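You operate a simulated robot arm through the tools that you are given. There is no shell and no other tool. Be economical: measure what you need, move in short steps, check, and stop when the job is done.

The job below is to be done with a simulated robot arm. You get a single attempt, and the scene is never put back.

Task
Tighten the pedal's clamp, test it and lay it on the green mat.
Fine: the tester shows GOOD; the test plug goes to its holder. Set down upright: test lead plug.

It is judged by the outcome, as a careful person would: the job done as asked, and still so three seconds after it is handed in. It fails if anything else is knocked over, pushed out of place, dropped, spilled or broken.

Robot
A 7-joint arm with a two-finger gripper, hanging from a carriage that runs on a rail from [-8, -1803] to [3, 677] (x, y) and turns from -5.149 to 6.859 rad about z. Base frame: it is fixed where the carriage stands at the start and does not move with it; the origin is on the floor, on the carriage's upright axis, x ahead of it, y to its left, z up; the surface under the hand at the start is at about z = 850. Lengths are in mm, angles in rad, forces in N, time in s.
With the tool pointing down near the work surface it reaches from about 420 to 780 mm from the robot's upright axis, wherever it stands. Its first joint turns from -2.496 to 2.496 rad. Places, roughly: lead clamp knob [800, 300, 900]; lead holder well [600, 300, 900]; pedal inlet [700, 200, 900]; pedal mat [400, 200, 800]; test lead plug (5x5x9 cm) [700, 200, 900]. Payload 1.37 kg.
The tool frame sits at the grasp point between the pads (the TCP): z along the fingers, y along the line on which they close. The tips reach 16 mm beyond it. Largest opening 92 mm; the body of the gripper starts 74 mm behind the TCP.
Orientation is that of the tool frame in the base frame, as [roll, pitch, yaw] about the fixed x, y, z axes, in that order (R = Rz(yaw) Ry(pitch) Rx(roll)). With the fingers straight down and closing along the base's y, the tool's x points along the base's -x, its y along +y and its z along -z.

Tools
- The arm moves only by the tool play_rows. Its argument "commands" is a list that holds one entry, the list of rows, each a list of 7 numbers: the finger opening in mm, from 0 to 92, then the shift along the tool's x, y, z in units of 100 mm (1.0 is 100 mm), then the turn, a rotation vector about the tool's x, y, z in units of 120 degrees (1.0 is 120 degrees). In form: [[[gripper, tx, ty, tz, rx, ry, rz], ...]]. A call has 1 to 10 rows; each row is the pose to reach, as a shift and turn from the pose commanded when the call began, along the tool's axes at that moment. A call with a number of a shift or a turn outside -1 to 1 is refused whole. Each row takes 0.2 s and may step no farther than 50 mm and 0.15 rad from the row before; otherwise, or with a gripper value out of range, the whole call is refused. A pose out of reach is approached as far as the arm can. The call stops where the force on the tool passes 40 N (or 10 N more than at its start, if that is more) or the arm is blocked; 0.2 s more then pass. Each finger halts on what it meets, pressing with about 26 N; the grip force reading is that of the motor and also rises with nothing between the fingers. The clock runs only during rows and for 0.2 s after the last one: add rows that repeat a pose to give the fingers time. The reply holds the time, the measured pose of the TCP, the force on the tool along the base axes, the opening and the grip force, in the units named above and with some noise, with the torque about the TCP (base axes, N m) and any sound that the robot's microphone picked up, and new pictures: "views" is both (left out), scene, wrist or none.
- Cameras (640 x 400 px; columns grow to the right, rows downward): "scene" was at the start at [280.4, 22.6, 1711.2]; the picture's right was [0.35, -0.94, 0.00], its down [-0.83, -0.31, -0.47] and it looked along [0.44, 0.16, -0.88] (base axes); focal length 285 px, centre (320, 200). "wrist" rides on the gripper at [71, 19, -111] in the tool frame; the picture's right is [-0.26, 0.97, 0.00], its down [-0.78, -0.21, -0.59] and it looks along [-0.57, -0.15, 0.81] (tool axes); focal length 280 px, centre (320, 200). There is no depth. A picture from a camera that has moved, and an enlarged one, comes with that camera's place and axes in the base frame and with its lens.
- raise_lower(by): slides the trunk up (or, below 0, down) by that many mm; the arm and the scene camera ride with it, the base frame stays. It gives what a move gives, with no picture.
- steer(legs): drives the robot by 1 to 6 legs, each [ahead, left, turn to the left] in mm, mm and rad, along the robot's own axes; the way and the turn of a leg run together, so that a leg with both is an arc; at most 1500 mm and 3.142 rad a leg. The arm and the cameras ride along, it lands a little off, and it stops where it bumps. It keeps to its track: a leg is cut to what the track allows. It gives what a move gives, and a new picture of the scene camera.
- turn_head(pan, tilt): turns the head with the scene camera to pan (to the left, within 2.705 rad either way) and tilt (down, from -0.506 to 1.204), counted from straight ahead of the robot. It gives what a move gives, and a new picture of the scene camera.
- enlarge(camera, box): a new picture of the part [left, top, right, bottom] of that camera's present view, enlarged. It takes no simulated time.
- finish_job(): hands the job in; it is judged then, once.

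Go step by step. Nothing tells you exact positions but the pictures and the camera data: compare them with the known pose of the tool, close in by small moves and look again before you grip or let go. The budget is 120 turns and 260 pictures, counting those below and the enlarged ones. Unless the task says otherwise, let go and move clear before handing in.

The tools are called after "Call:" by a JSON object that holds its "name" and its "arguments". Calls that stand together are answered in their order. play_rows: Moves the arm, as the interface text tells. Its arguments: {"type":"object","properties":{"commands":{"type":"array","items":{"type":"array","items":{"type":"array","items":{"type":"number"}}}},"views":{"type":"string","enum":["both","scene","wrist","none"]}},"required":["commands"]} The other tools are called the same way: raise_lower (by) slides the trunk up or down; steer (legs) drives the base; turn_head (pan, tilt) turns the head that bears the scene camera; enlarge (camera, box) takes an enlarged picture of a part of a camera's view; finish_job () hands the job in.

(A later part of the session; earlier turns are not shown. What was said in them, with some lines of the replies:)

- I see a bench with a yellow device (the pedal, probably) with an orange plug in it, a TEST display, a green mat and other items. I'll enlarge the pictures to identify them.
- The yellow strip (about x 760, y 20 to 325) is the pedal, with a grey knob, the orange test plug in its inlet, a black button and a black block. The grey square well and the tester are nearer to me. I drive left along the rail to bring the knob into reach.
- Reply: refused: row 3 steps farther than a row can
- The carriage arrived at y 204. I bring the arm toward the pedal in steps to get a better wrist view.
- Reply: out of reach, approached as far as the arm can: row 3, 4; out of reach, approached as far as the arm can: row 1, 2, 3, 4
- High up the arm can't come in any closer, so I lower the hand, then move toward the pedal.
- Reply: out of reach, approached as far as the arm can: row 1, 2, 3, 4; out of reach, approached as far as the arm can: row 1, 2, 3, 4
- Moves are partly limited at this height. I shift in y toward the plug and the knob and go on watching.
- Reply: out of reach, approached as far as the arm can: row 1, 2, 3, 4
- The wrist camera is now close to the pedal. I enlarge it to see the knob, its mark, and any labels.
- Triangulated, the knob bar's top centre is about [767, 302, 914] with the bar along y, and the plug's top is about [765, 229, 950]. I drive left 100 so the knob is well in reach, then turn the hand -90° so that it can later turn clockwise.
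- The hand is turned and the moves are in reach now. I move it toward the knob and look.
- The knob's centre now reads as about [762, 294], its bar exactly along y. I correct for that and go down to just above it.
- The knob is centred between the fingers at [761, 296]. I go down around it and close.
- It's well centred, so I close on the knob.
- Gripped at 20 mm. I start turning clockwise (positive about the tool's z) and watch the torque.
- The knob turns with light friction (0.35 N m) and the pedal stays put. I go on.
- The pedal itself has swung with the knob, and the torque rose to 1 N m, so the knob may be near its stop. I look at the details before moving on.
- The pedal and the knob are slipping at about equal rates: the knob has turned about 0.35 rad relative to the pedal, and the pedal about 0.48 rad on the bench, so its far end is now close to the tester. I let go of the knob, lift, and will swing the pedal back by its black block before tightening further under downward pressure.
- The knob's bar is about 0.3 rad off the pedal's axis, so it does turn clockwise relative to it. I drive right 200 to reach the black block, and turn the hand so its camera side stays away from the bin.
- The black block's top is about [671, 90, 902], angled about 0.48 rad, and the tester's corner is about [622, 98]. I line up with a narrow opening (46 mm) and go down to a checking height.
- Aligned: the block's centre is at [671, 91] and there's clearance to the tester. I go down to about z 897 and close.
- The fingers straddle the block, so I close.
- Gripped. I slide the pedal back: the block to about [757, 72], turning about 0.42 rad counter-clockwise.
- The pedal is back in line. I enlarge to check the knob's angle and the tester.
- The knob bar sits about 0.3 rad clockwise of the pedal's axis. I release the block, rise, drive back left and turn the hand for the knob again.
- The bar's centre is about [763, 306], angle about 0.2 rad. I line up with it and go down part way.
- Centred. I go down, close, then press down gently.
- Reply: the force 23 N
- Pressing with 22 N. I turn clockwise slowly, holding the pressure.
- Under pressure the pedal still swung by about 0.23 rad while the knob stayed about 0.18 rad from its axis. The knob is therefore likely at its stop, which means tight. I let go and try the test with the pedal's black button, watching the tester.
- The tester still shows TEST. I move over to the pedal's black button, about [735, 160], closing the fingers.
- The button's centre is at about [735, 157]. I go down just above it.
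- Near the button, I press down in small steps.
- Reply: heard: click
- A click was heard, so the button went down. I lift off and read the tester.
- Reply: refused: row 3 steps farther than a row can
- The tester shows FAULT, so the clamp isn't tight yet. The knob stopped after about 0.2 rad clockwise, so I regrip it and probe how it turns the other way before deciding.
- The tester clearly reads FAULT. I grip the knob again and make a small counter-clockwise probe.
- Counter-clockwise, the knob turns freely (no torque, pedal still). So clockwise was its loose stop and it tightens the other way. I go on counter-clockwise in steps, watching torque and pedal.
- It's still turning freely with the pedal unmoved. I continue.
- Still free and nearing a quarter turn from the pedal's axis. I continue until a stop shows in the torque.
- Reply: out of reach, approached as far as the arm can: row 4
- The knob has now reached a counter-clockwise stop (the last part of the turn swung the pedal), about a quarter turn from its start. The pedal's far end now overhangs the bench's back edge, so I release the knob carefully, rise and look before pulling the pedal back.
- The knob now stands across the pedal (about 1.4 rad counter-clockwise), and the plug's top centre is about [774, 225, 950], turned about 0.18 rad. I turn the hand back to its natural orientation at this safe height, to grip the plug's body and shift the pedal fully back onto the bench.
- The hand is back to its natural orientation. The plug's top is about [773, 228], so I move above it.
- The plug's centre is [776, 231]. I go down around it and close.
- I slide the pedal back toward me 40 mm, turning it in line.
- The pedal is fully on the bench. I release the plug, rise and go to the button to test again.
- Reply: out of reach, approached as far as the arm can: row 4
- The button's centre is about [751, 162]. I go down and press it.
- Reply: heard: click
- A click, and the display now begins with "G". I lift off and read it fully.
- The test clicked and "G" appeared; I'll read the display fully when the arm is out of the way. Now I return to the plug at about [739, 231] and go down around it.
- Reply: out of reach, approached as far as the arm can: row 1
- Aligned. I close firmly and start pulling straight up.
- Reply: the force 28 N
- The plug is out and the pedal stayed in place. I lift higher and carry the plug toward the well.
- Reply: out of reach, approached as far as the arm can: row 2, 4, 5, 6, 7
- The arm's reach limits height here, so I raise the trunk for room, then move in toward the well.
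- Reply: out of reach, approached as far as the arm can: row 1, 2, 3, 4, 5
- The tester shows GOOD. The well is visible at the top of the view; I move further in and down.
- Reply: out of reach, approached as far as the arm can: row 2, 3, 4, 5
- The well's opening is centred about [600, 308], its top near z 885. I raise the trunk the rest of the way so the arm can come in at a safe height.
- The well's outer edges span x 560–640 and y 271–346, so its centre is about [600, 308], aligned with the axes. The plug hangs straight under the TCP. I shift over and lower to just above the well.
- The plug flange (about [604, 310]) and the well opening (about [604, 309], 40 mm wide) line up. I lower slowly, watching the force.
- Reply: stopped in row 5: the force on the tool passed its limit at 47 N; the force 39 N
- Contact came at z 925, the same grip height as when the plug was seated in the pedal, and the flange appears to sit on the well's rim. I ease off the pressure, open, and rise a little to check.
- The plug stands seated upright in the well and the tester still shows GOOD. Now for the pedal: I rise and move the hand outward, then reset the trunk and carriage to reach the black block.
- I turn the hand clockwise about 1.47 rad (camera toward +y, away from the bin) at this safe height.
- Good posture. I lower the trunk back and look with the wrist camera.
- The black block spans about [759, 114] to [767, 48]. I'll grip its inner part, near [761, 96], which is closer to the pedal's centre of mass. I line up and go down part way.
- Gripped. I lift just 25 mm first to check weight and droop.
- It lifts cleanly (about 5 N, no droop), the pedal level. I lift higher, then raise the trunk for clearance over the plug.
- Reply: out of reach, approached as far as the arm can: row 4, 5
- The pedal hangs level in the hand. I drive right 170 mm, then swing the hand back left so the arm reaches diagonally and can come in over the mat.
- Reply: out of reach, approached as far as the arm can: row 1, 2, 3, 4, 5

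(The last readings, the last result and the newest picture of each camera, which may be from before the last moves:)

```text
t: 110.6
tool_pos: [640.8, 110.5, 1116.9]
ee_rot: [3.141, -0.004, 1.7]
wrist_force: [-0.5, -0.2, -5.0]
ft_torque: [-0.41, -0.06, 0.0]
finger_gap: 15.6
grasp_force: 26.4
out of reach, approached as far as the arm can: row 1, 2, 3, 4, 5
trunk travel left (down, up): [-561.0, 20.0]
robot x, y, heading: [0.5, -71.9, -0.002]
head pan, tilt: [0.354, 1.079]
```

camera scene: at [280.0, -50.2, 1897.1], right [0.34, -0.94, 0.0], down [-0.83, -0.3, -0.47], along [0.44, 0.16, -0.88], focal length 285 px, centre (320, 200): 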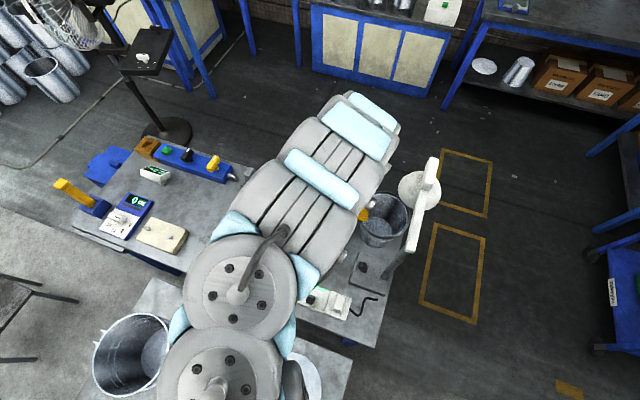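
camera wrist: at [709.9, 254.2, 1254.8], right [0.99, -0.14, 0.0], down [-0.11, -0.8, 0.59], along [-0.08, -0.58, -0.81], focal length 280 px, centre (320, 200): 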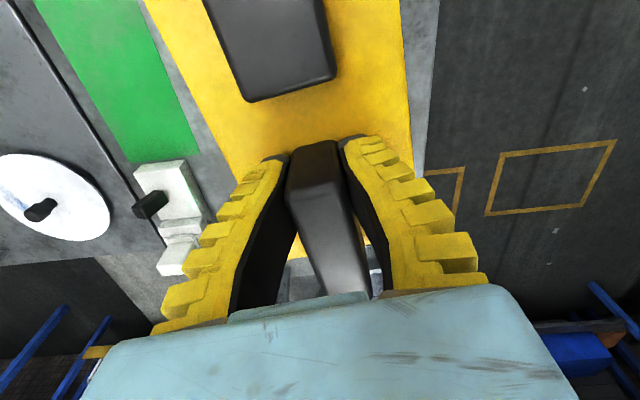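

Call:
{"name": "steer", "arguments": {"legs": [[0, -150, 0]]}}

Call:
{"name": "play_rows", "arguments": {"commands": [[[0, 0.3, -0.15, 0, 0, 0, 0], [0, 0.6, -0.3, 0, 0, 0, 0], [0, 0.85, -0.5, 0, 0, 0, 0], [0, 1.0, -0.7, 0.1, 0, 0, 0], [0, 1.0, -0.7, 0.1, 0, 0, 0]]], "views": "both"}}

```text
t: 112.0
tool_pos: [641.7, -42.9, 1118.1]
ee_rot: [3.14, -0.003, 1.695]
wrist_force: [-0.2, -0.4, -4.2]
ft_torque: [-0.45, -0.06, -0.01]
finger_gap: 15.8
grasp_force: 26.0
trunk travel left (down, up): [-561.0, 20.0]
robot x, y, heading: [2.7, -221.7, -0.005]
head pan, tilt: [0.354, 1.079]
camera scene: at [279.3, -202.8, 1897.1], right [0.34, -0.94, 0.0], down [-0.83, -0.3, -0.47], along [0.44, 0.16, -0.88], focal length 285 px, centre (320, 200)
```

scene: 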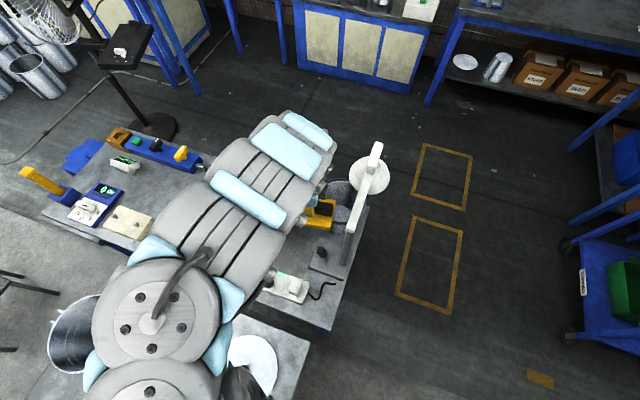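

```text
t: 113.2
tool_pos: [571.7, 54.9, 1100.8]
ee_rot: [3.141, -0.002, 1.696]
wrist_force: [-0.2, 0.2, -4.7]
ft_torque: [-0.43, -0.05, -0.02]
finger_gap: 15.8
grasp_force: 26.3
out of reach, approached as far as the arm can: row 2, 3, 4, 5
trunk travel left (down, up): [-561.0, 20.0]
robot x, y, heading: [-1.6, -221.3, -0.001]
head pan, tilt: [0.354, 1.079]
camera scene: at [279.4, -202.9, 1897.2], right [0.34, -0.94, 0.0], down [-0.83, -0.3, -0.47], along [0.44, 0.16, -0.88], focal length 285 px, centre (320, 200)
camera wrist: at [583.1, 127.5, 1210.5], right [0.99, -0.14, 0.0], down [-0.11, -0.8, 0.59], along [-0.08, -0.58, -0.81], focal length 280 px, centre (320, 200)
```

scene: 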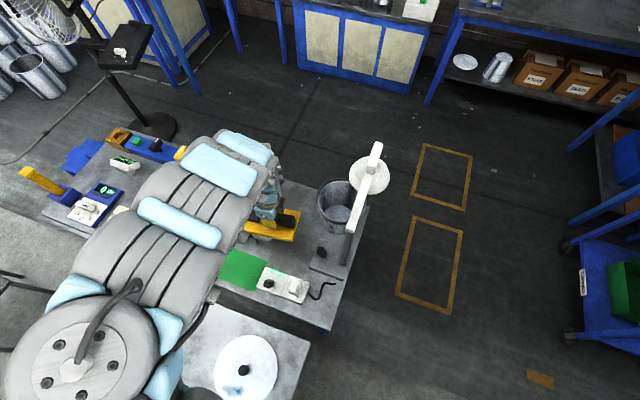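
wrist: 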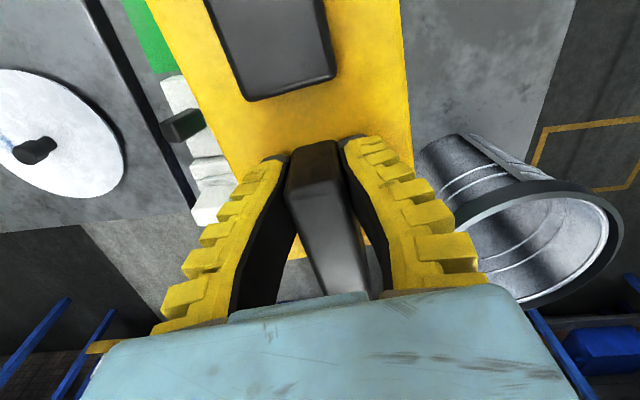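

Call:
{"name": "play_rows", "arguments": {"commands": [[[0, 0.2, -0.15, 0.1, 0, 0, 0.02], [0, 0.45, -0.3, 0.2, 0, 0, 0.04], [0, 0.7, -0.5, 0.3, 0, 0, 0.06], [0, 0.89, -0.69, 0.4, 0, 0, 0.06], [0, 0.89, -0.69, 0.4, 0, 0, 0.06]]], "views": "none"}}

```text
t: 114.4
tool_pos: [492.1, 133.2, 1060.2]
ee_rot: [3.139, -0.003, 1.571]
wrist_force: [0.4, -0.3, -5.5]
ft_torque: [-0.43, 0.0, 0.01]
finger_gap: 15.8
grasp_force: 25.5
trunk travel left (down, up): [-561.0, 20.0]
robot x, y, heading: [2.6, -226.8, -0.006]
head pan, tilt: [0.354, 1.079]
```

The pedal is above the mat area. I take pictures to measure the mat against the pedal.

Call:
{"name": "play_rows", "arguments": {"commands": [[[0, 0.14, -0.3, 0.15, 0, 0, 0], [0, 0.14, -0.55, 0.3, 0, 0, 0], [0, 0.14, -0.55, 0.4, 0, 0, 0], [0, 0.14, -0.55, 0.4, 0, 0, 0]]], "views": "both"}}

Call:
{"name": "turn_head", "arguments": {"pan": 0.75, "tilt": 1.079}}

```text
t: 115.4
tool_pos: [436.8, 149.0, 1020.1]
ee_rot: [3.14, -0.003, 1.57]
wrist_force: [0.2, 0.1, -5.0]
ft_torque: [-0.42, 0.01, 0.05]
finger_gap: 15.9
grasp_force: 26.0
out of reach, approached as far as the arm can: row 2
trunk travel left (down, up): [-561.0, 20.0]
robot x, y, heading: [-1.5, -227.0, -0.01]
head pan, tilt: [0.354, 1.079]
camera scene: at [279.4, -202.9, 1897.2], right [0.34, -0.94, 0.0], down [-0.83, -0.3, -0.47], along [0.44, 0.16, -0.88], focal length 285 px, centre (320, 200)
camera wrist: at [455.8, 219.6, 1130.5], right [0.96, -0.26, 0.0], down [-0.21, -0.78, 0.59], along [-0.15, -0.57, -0.81], focal length 280 px, centre (320, 200)
```

scene: 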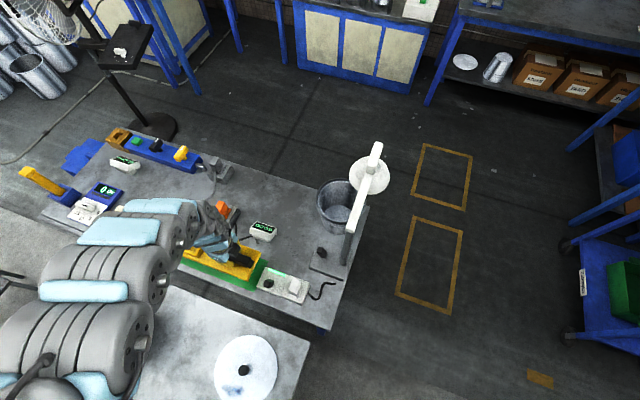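
wrist: 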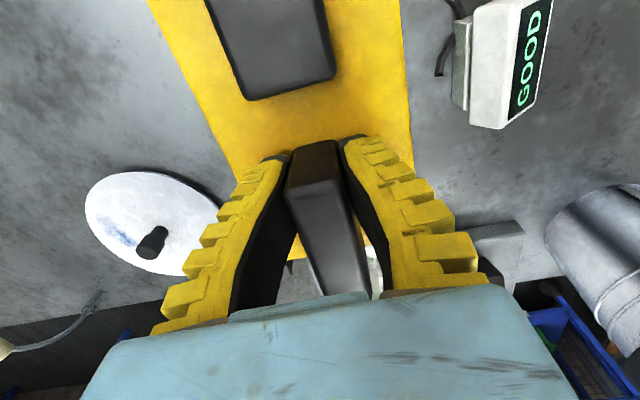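

```text
t: 116.2
tool_pos: [436.9, 146.9, 1019.9]
ee_rot: [3.139, -0.004, 1.571]
wrist_force: [-0.8, -0.9, -4.8]
ft_torque: [-0.46, -0.01, 0.02]
finger_gap: 15.5
grasp_force: 25.7
trunk travel left (down, up): [-561.0, 20.0]
robot x, y, heading: [2.5, -224.3, -0.005]
head pan, tilt: [0.75, 1.079]
camera scene: at [266.2, -181.2, 1897.2], right [0.68, -0.74, 0.0], down [-0.65, -0.6, -0.47], along [0.35, 0.32, -0.88], focal length 285 px, centre (320, 200)
```

scene: 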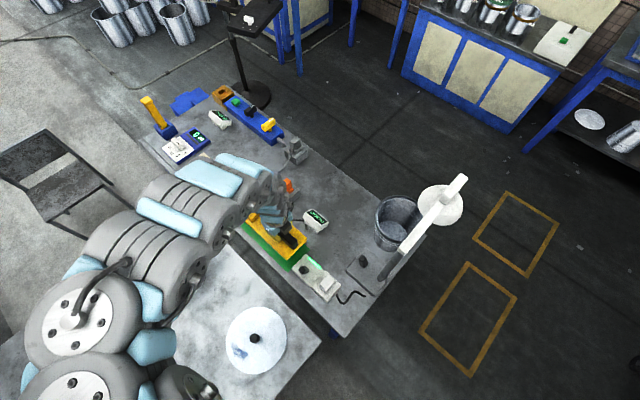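

Call:
{"name": "enlarge", "arguments": {"camera": "scene", "box": [220, 190, 340, 280]}}

```text
4.44 times, centred on (280, 235) of scene
camera zoom: at [266.2, -181.2, 1897.2], right [0.68, -0.74, 0.0], down [-0.65, -0.6, -0.47], along [0.35, 0.32, -0.88], focal length 1267 px, centre (498, 44)
```

zoom: 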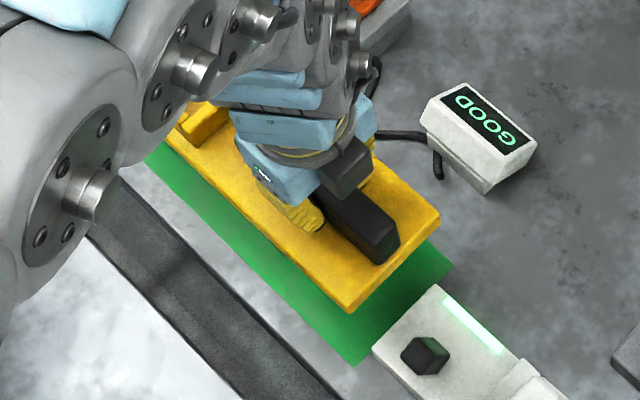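

The mat spans about x 379–499, y 82–413. The pedal, now x 393–488 with its near end at y 81, needs about 15 mm more in +y. I shift and lower.

Call:
{"name": "play_rows", "arguments": {"commands": [[[0, 0.15, 0.01, 0.25, 0, 0, 0], [0, 0.15, 0.01, 0.5, 0, 0, 0], [0, 0.15, 0.01, 0.75, 0, 0, 0], [0, 0.15, 0.01, 0.95, 0, 0, 0], [0, 0.15, 0.01, 0.95, 0, 0, 0]]], "views": "none"}}

Call:
{"name": "enlarge", "arguments": {"camera": "scene", "box": [220, 190, 340, 280]}}

```text
t: 117.4
tool_pos: [440.6, 163.3, 924.9]
ee_rot: [-3.141, -0.003, 1.572]
wrist_force: [-0.5, -0.3, -4.3]
ft_torque: [-0.37, -0.02, -0.02]
finger_gap: 15.8
grasp_force: 25.6
trunk travel left (down, up): [-561.0, 20.0]
robot x, y, heading: [1.1, -222.9, -0.007]
head pan, tilt: [0.75, 1.079]
```

```text
4.44 times, centred on (280, 235) of scene
camera zoom: at [266.2, -181.2, 1897.2], right [0.68, -0.73, 0.0], down [-0.65, -0.6, -0.47], along [0.35, 0.32, -0.88], focal length 1267 px, centre (498, 44)
```

zoom: 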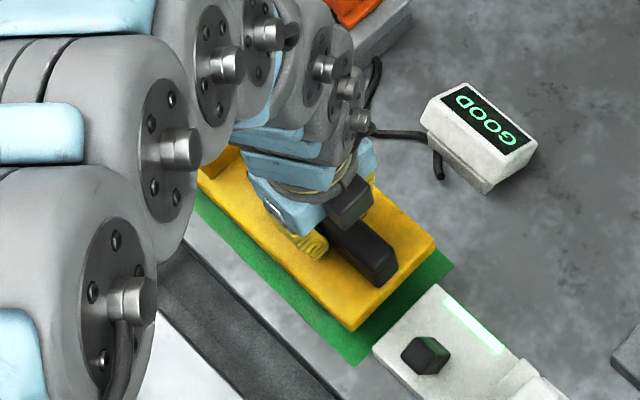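

The pedal sits slightly toward the mat's back edge, so I shift 5 mm toward me and lower slowly to contact.

Call:
{"name": "play_rows", "arguments": {"commands": [[[0, 0, -0.05, 0.1, 0, 0, 0], [0, 0, -0.05, 0.16, 0, 0, 0], [0, 0, -0.05, 0.21, 0, 0, 0], [0, 0, -0.05, 0.25, 0, 0, 0], [0, 0, -0.05, 0.28, 0, 0, 0]]], "views": "wrist"}}

```text
t: 118.6
tool_pos: [433.9, 163.4, 896.8]
ee_rot: [3.14, -0.002, 1.57]
wrist_force: [0.1, -2.0, -0.2]
ft_torque: [0.59, 0.01, 0.01]
finger_gap: 16.9
grasp_force: 26.0
trunk travel left (down, up): [-561.0, 20.0]
robot x, y, heading: [-1.2, -225.1, -0.005]
head pan, tilt: [0.75, 1.079]
camera wrist: at [454.3, 234.3, 1008.8], right [0.96, -0.26, 0.0], down [-0.21, -0.78, 0.59], along [-0.15, -0.57, -0.81], focal length 280 px, centre (320, 200)
```

wrist: 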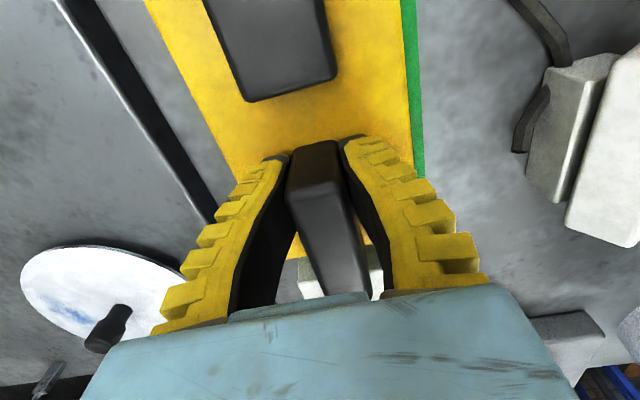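

Call:
{"name": "play_rows", "arguments": {"commands": [[[0, 0, 0, 0.02, 0, 0, 0], [0, 0, 0, 0.04, 0, 0, 0]]], "views": "none"}}

Call:
{"name": "enlarge", "arguments": {"camera": "scene", "box": [220, 190, 340, 280]}}

```text
t: 119.2
tool_pos: [435.9, 162.9, 895.3]
ee_rot: [3.14, -0.002, 1.57]
wrist_force: [-5.3, -6.1, 16.4]
ft_torque: [-0.24, 0.08, 0.03]
finger_gap: 21.4
grasp_force: 26.1
trunk travel left (down, up): [-561.0, 20.0]
robot x, y, heading: [-1.6, -222.9, -0.004]
head pan, tilt: [0.75, 1.079]
```

```text
4.44 times, centred on (280, 235) of scene
camera zoom: at [266.3, -181.3, 1897.6], right [0.68, -0.73, 0.0], down [-0.65, -0.6, -0.47], along [0.35, 0.32, -0.88], focal length 1267 px, centre (498, 44)
```

zoom: 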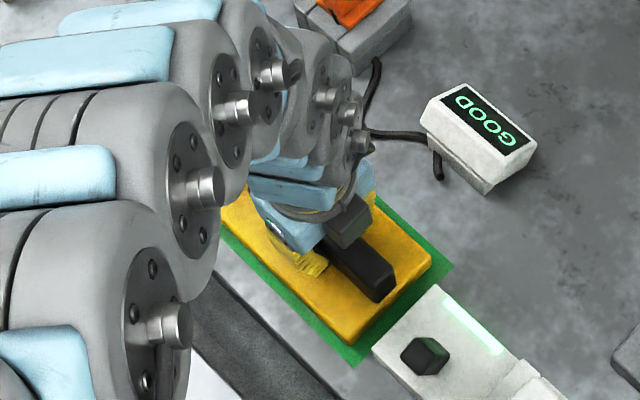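

The pedal lies on the mat with green visible all along its edges, and the contact force shows that it's seated. I ease off, release and rise straight up.

Call:
{"name": "play_rows", "arguments": {"commands": [[[0, 0, 0, -0.02, 0, 0, 0], [20, 0, 0, -0.02, 0, 0, 0], [46, 0, 0, -0.02, 0, 0, 0], [46, 0, 0, -0.02, 0, 0, 0], [46, 0, 0, -0.3, 0, 0, 0], [46, 0, 0, -0.6, 0, 0, 0], [46, 0, 0, -0.95, 0, 0, 0]]], "views": "wrist"}}

```text
t: 120.8
tool_pos: [435.6, 165.1, 989.6]
ee_rot: [3.137, -0.006, 1.569]
wrist_force: [0.2, -0.7, -0.2]
ft_torque: [0.05, 0.0, 0.01]
finger_gap: 49.2
grasp_force: 2.4
trunk travel left (down, up): [-561.0, 20.0]
robot x, y, heading: [-4.1, -221.2, 0.001]
head pan, tilt: [0.75, 1.079]
camera wrist: at [455.6, 235.0, 1100.5], right [0.96, -0.26, 0.0], down [-0.22, -0.78, 0.58], along [-0.15, -0.56, -0.81], focal length 280 px, centre (320, 200)
```

wrist: 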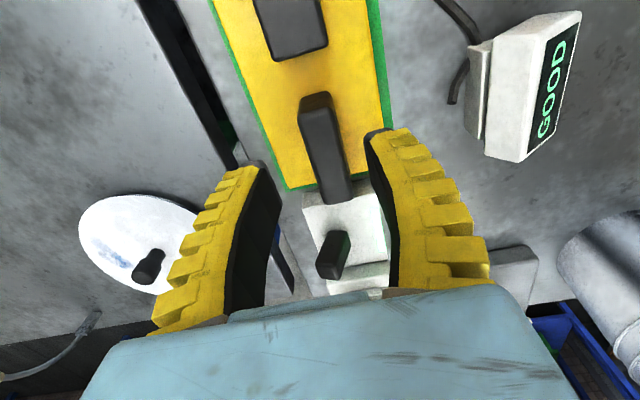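

Released. The pedal lies inside the mat with green on both sides and at the near end. I check the whole bench once more.

Call:
{"name": "turn_head", "arguments": {"pan": 0.8, "tilt": 0.95}}

Call:
{"name": "play_rows", "arguments": {"commands": [[[60, -0.3, 0.3, -0.2, 0, 0, 0], [60, -0.5, 0.7, -0.4, 0, 0, 0], [60, -0.7, 0.95, -0.6, 0, 0, 0], [60, -0.7, 0.95, -0.6, 0, 0, 0]]], "views": "both"}}

Call:
{"name": "enlarge", "arguments": {"camera": "scene", "box": [200, 160, 420, 320]}}

```text
t: 121.5
tool_pos: [436.9, 164.4, 988.3]
ee_rot: [3.139, -0.004, 1.571]
wrist_force: [1.0, 0.7, 0.2]
ft_torque: [0.01, 0.02, 0.01]
finger_gap: 48.9
grasp_force: 1.9
trunk travel left (down, up): [-561.0, 20.0]
robot x, y, heading: [-2.6, -223.4, -0.004]
head pan, tilt: [0.799, 0.949]
camera scene: at [269.8, -173.1, 1906.1], right [0.71, -0.7, 0.0], down [-0.57, -0.58, -0.58], along [0.41, 0.42, -0.81], focal length 285 px, centre (320, 200)
```

scene: 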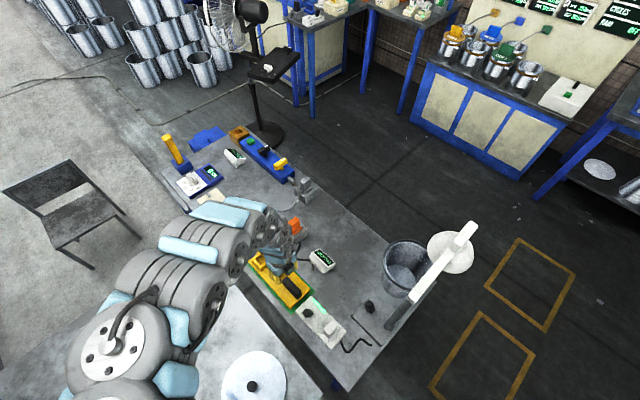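

```text
t: 122.5
tool_pos: [529.3, 92.7, 1049.9]
ee_rot: [3.14, -0.003, 1.571]
wrist_force: [-0.4, -0.7, -0.4]
ft_torque: [-0.03, 0.01, 0.0]
finger_gap: 62.4
grasp_force: 2.1
trunk travel left (down, up): [-561.0, 20.0]
robot x, y, heading: [-1.6, -224.0, -0.005]
head pan, tilt: [0.799, 0.949]
camera scene: at [269.8, -173.0, 1906.2], right [0.71, -0.7, 0.0], down [-0.57, -0.58, -0.58], along [0.41, 0.42, -0.81], focal length 285 px, centre (320, 200)
camera wrist: at [549.2, 164.2, 1160.4], right [0.97, -0.26, 0.0], down [-0.21, -0.78, 0.59], along [-0.15, -0.57, -0.81], focal length 280 px, centre (320, 200)
```

scene: 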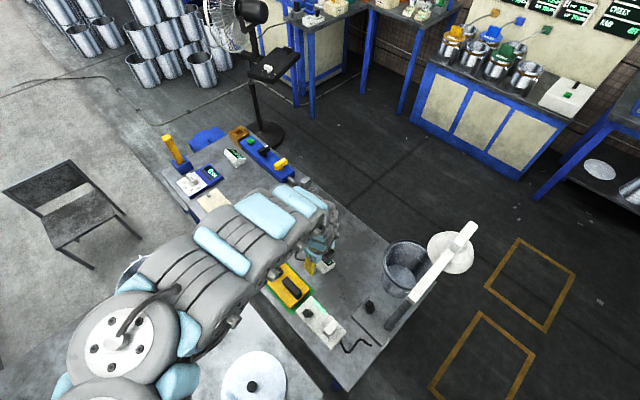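
wrist: 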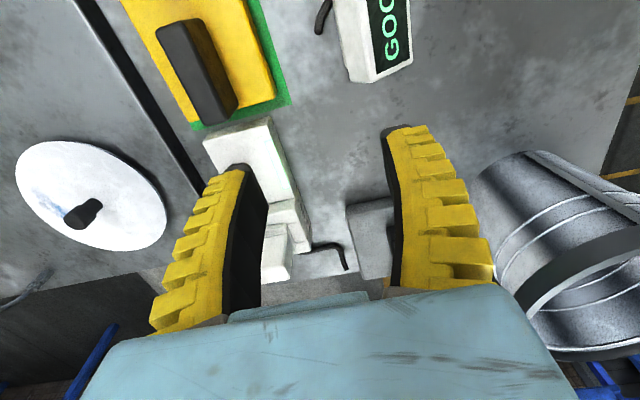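

```text
2.50 times, centred on (310, 240) of scene
camera zoom: at [269.8, -173.0, 1906.2], right [0.71, -0.7, 0.0], down [-0.57, -0.58, -0.58], along [0.41, 0.42, -0.81], focal length 713 px, centre (345, 100)
```

zoom: 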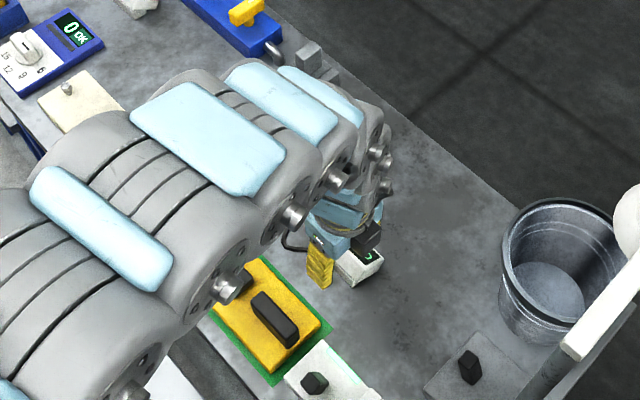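

I drive left with the hand high, to clear the view of the mat and the well.

Call:
{"name": "steer", "arguments": {"legs": [[0, 420, 0]]}}

Call:
{"name": "turn_head", "arguments": {"pan": -0.2, "tilt": 1.1}}

```text
t: 125.1
tool_pos: [531.2, 508.8, 1048.9]
ee_rot: [3.141, -0.004, 1.572]
wrist_force: [0.3, 0.5, 0.3]
ft_torque: [0.01, 0.02, 0.0]
finger_gap: 62.4
grasp_force: 2.1
trunk travel left (down, up): [-561.0, 20.0]
robot x, y, heading: [0.6, 190.8, -0.001]
head pan, tilt: [0.799, 0.949]
camera scene: at [271.7, 243.1, 1906.2], right [0.71, -0.7, 0.0], down [-0.57, -0.58, -0.58], along [0.41, 0.42, -0.81], focal length 285 px, centre (320, 200)
```

scene: 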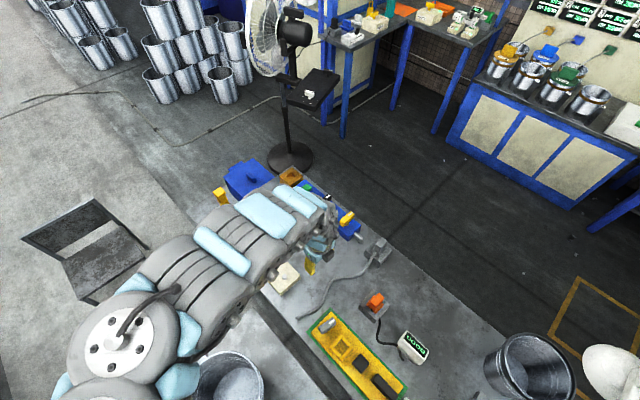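

```text
t: 126.4
tool_pos: [531.6, 510.2, 1049.7]
ee_rot: [3.14, -0.004, 1.571]
wrist_force: [0.0, -0.5, -0.1]
ft_torque: [0.01, 0.0, 0.03]
finger_gap: 62.5
grasp_force: 1.9
trunk travel left (down, up): [-561.0, 20.0]
robot x, y, heading: [0.7, 197.2, 0.0]
head pan, tilt: [-0.201, 1.1]
camera scene: at [282.6, 178.3, 1896.0], right [-0.2, -0.98, 0.0], down [-0.87, 0.18, -0.45], along [0.44, -0.09, -0.89], focal length 285 px, centre (320, 200)
```

scene: 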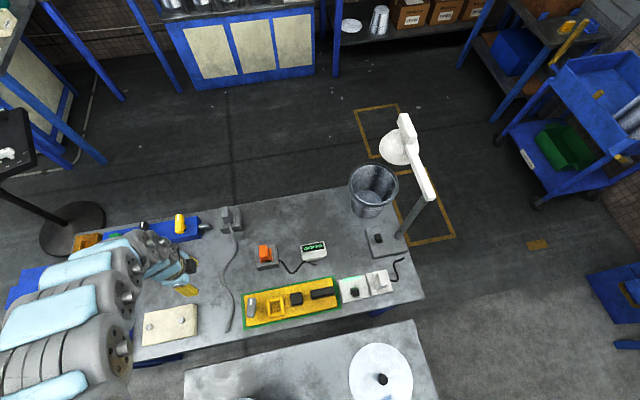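

Call:
{"name": "enlarge", "arguments": {"camera": "scene", "box": [210, 220, 410, 340]}}

```text
3.20 times, centred on (310, 280) of scene
camera zoom: at [282.6, 178.3, 1896.0], right [-0.2, -0.98, 0.0], down [-0.87, 0.18, -0.45], along [0.44, -0.09, -0.89], focal length 912 px, centre (352, -56)
```

zoom: 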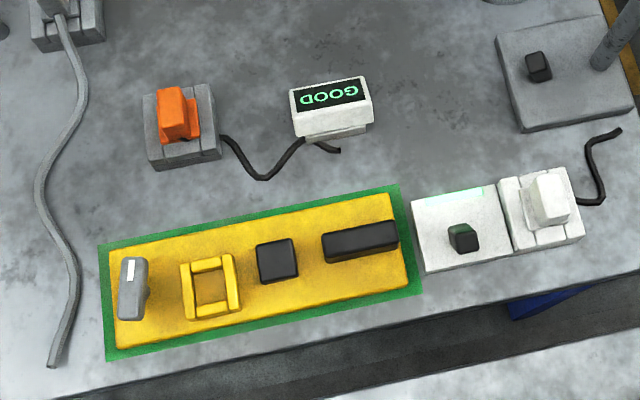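

The pedal is wholly on the green mat, its knob is at the tightened stop, the tester shows GOOD, and the plug stands upright in its holder. Everything else is in place and the hand is clear, so I hand in.

Call:
{"name": "finish_job", "arguments": {}}

```text
The job is handed in.
```

I tightened the pedal's clamp, and the pedal passed its test: the tester shows GOOD. The test plug stands upright in its holder and the pedal lies fully on the green mat.

I first turned the knob the wrong way, so the first test read FAULT. The clamp tightens counter-clockwise, and the second test passed. While I was turning the knob, the pedal swung on the bench and briefly overhung the back edge. I moved it back, and in the last pictures nothing else looked out of place.
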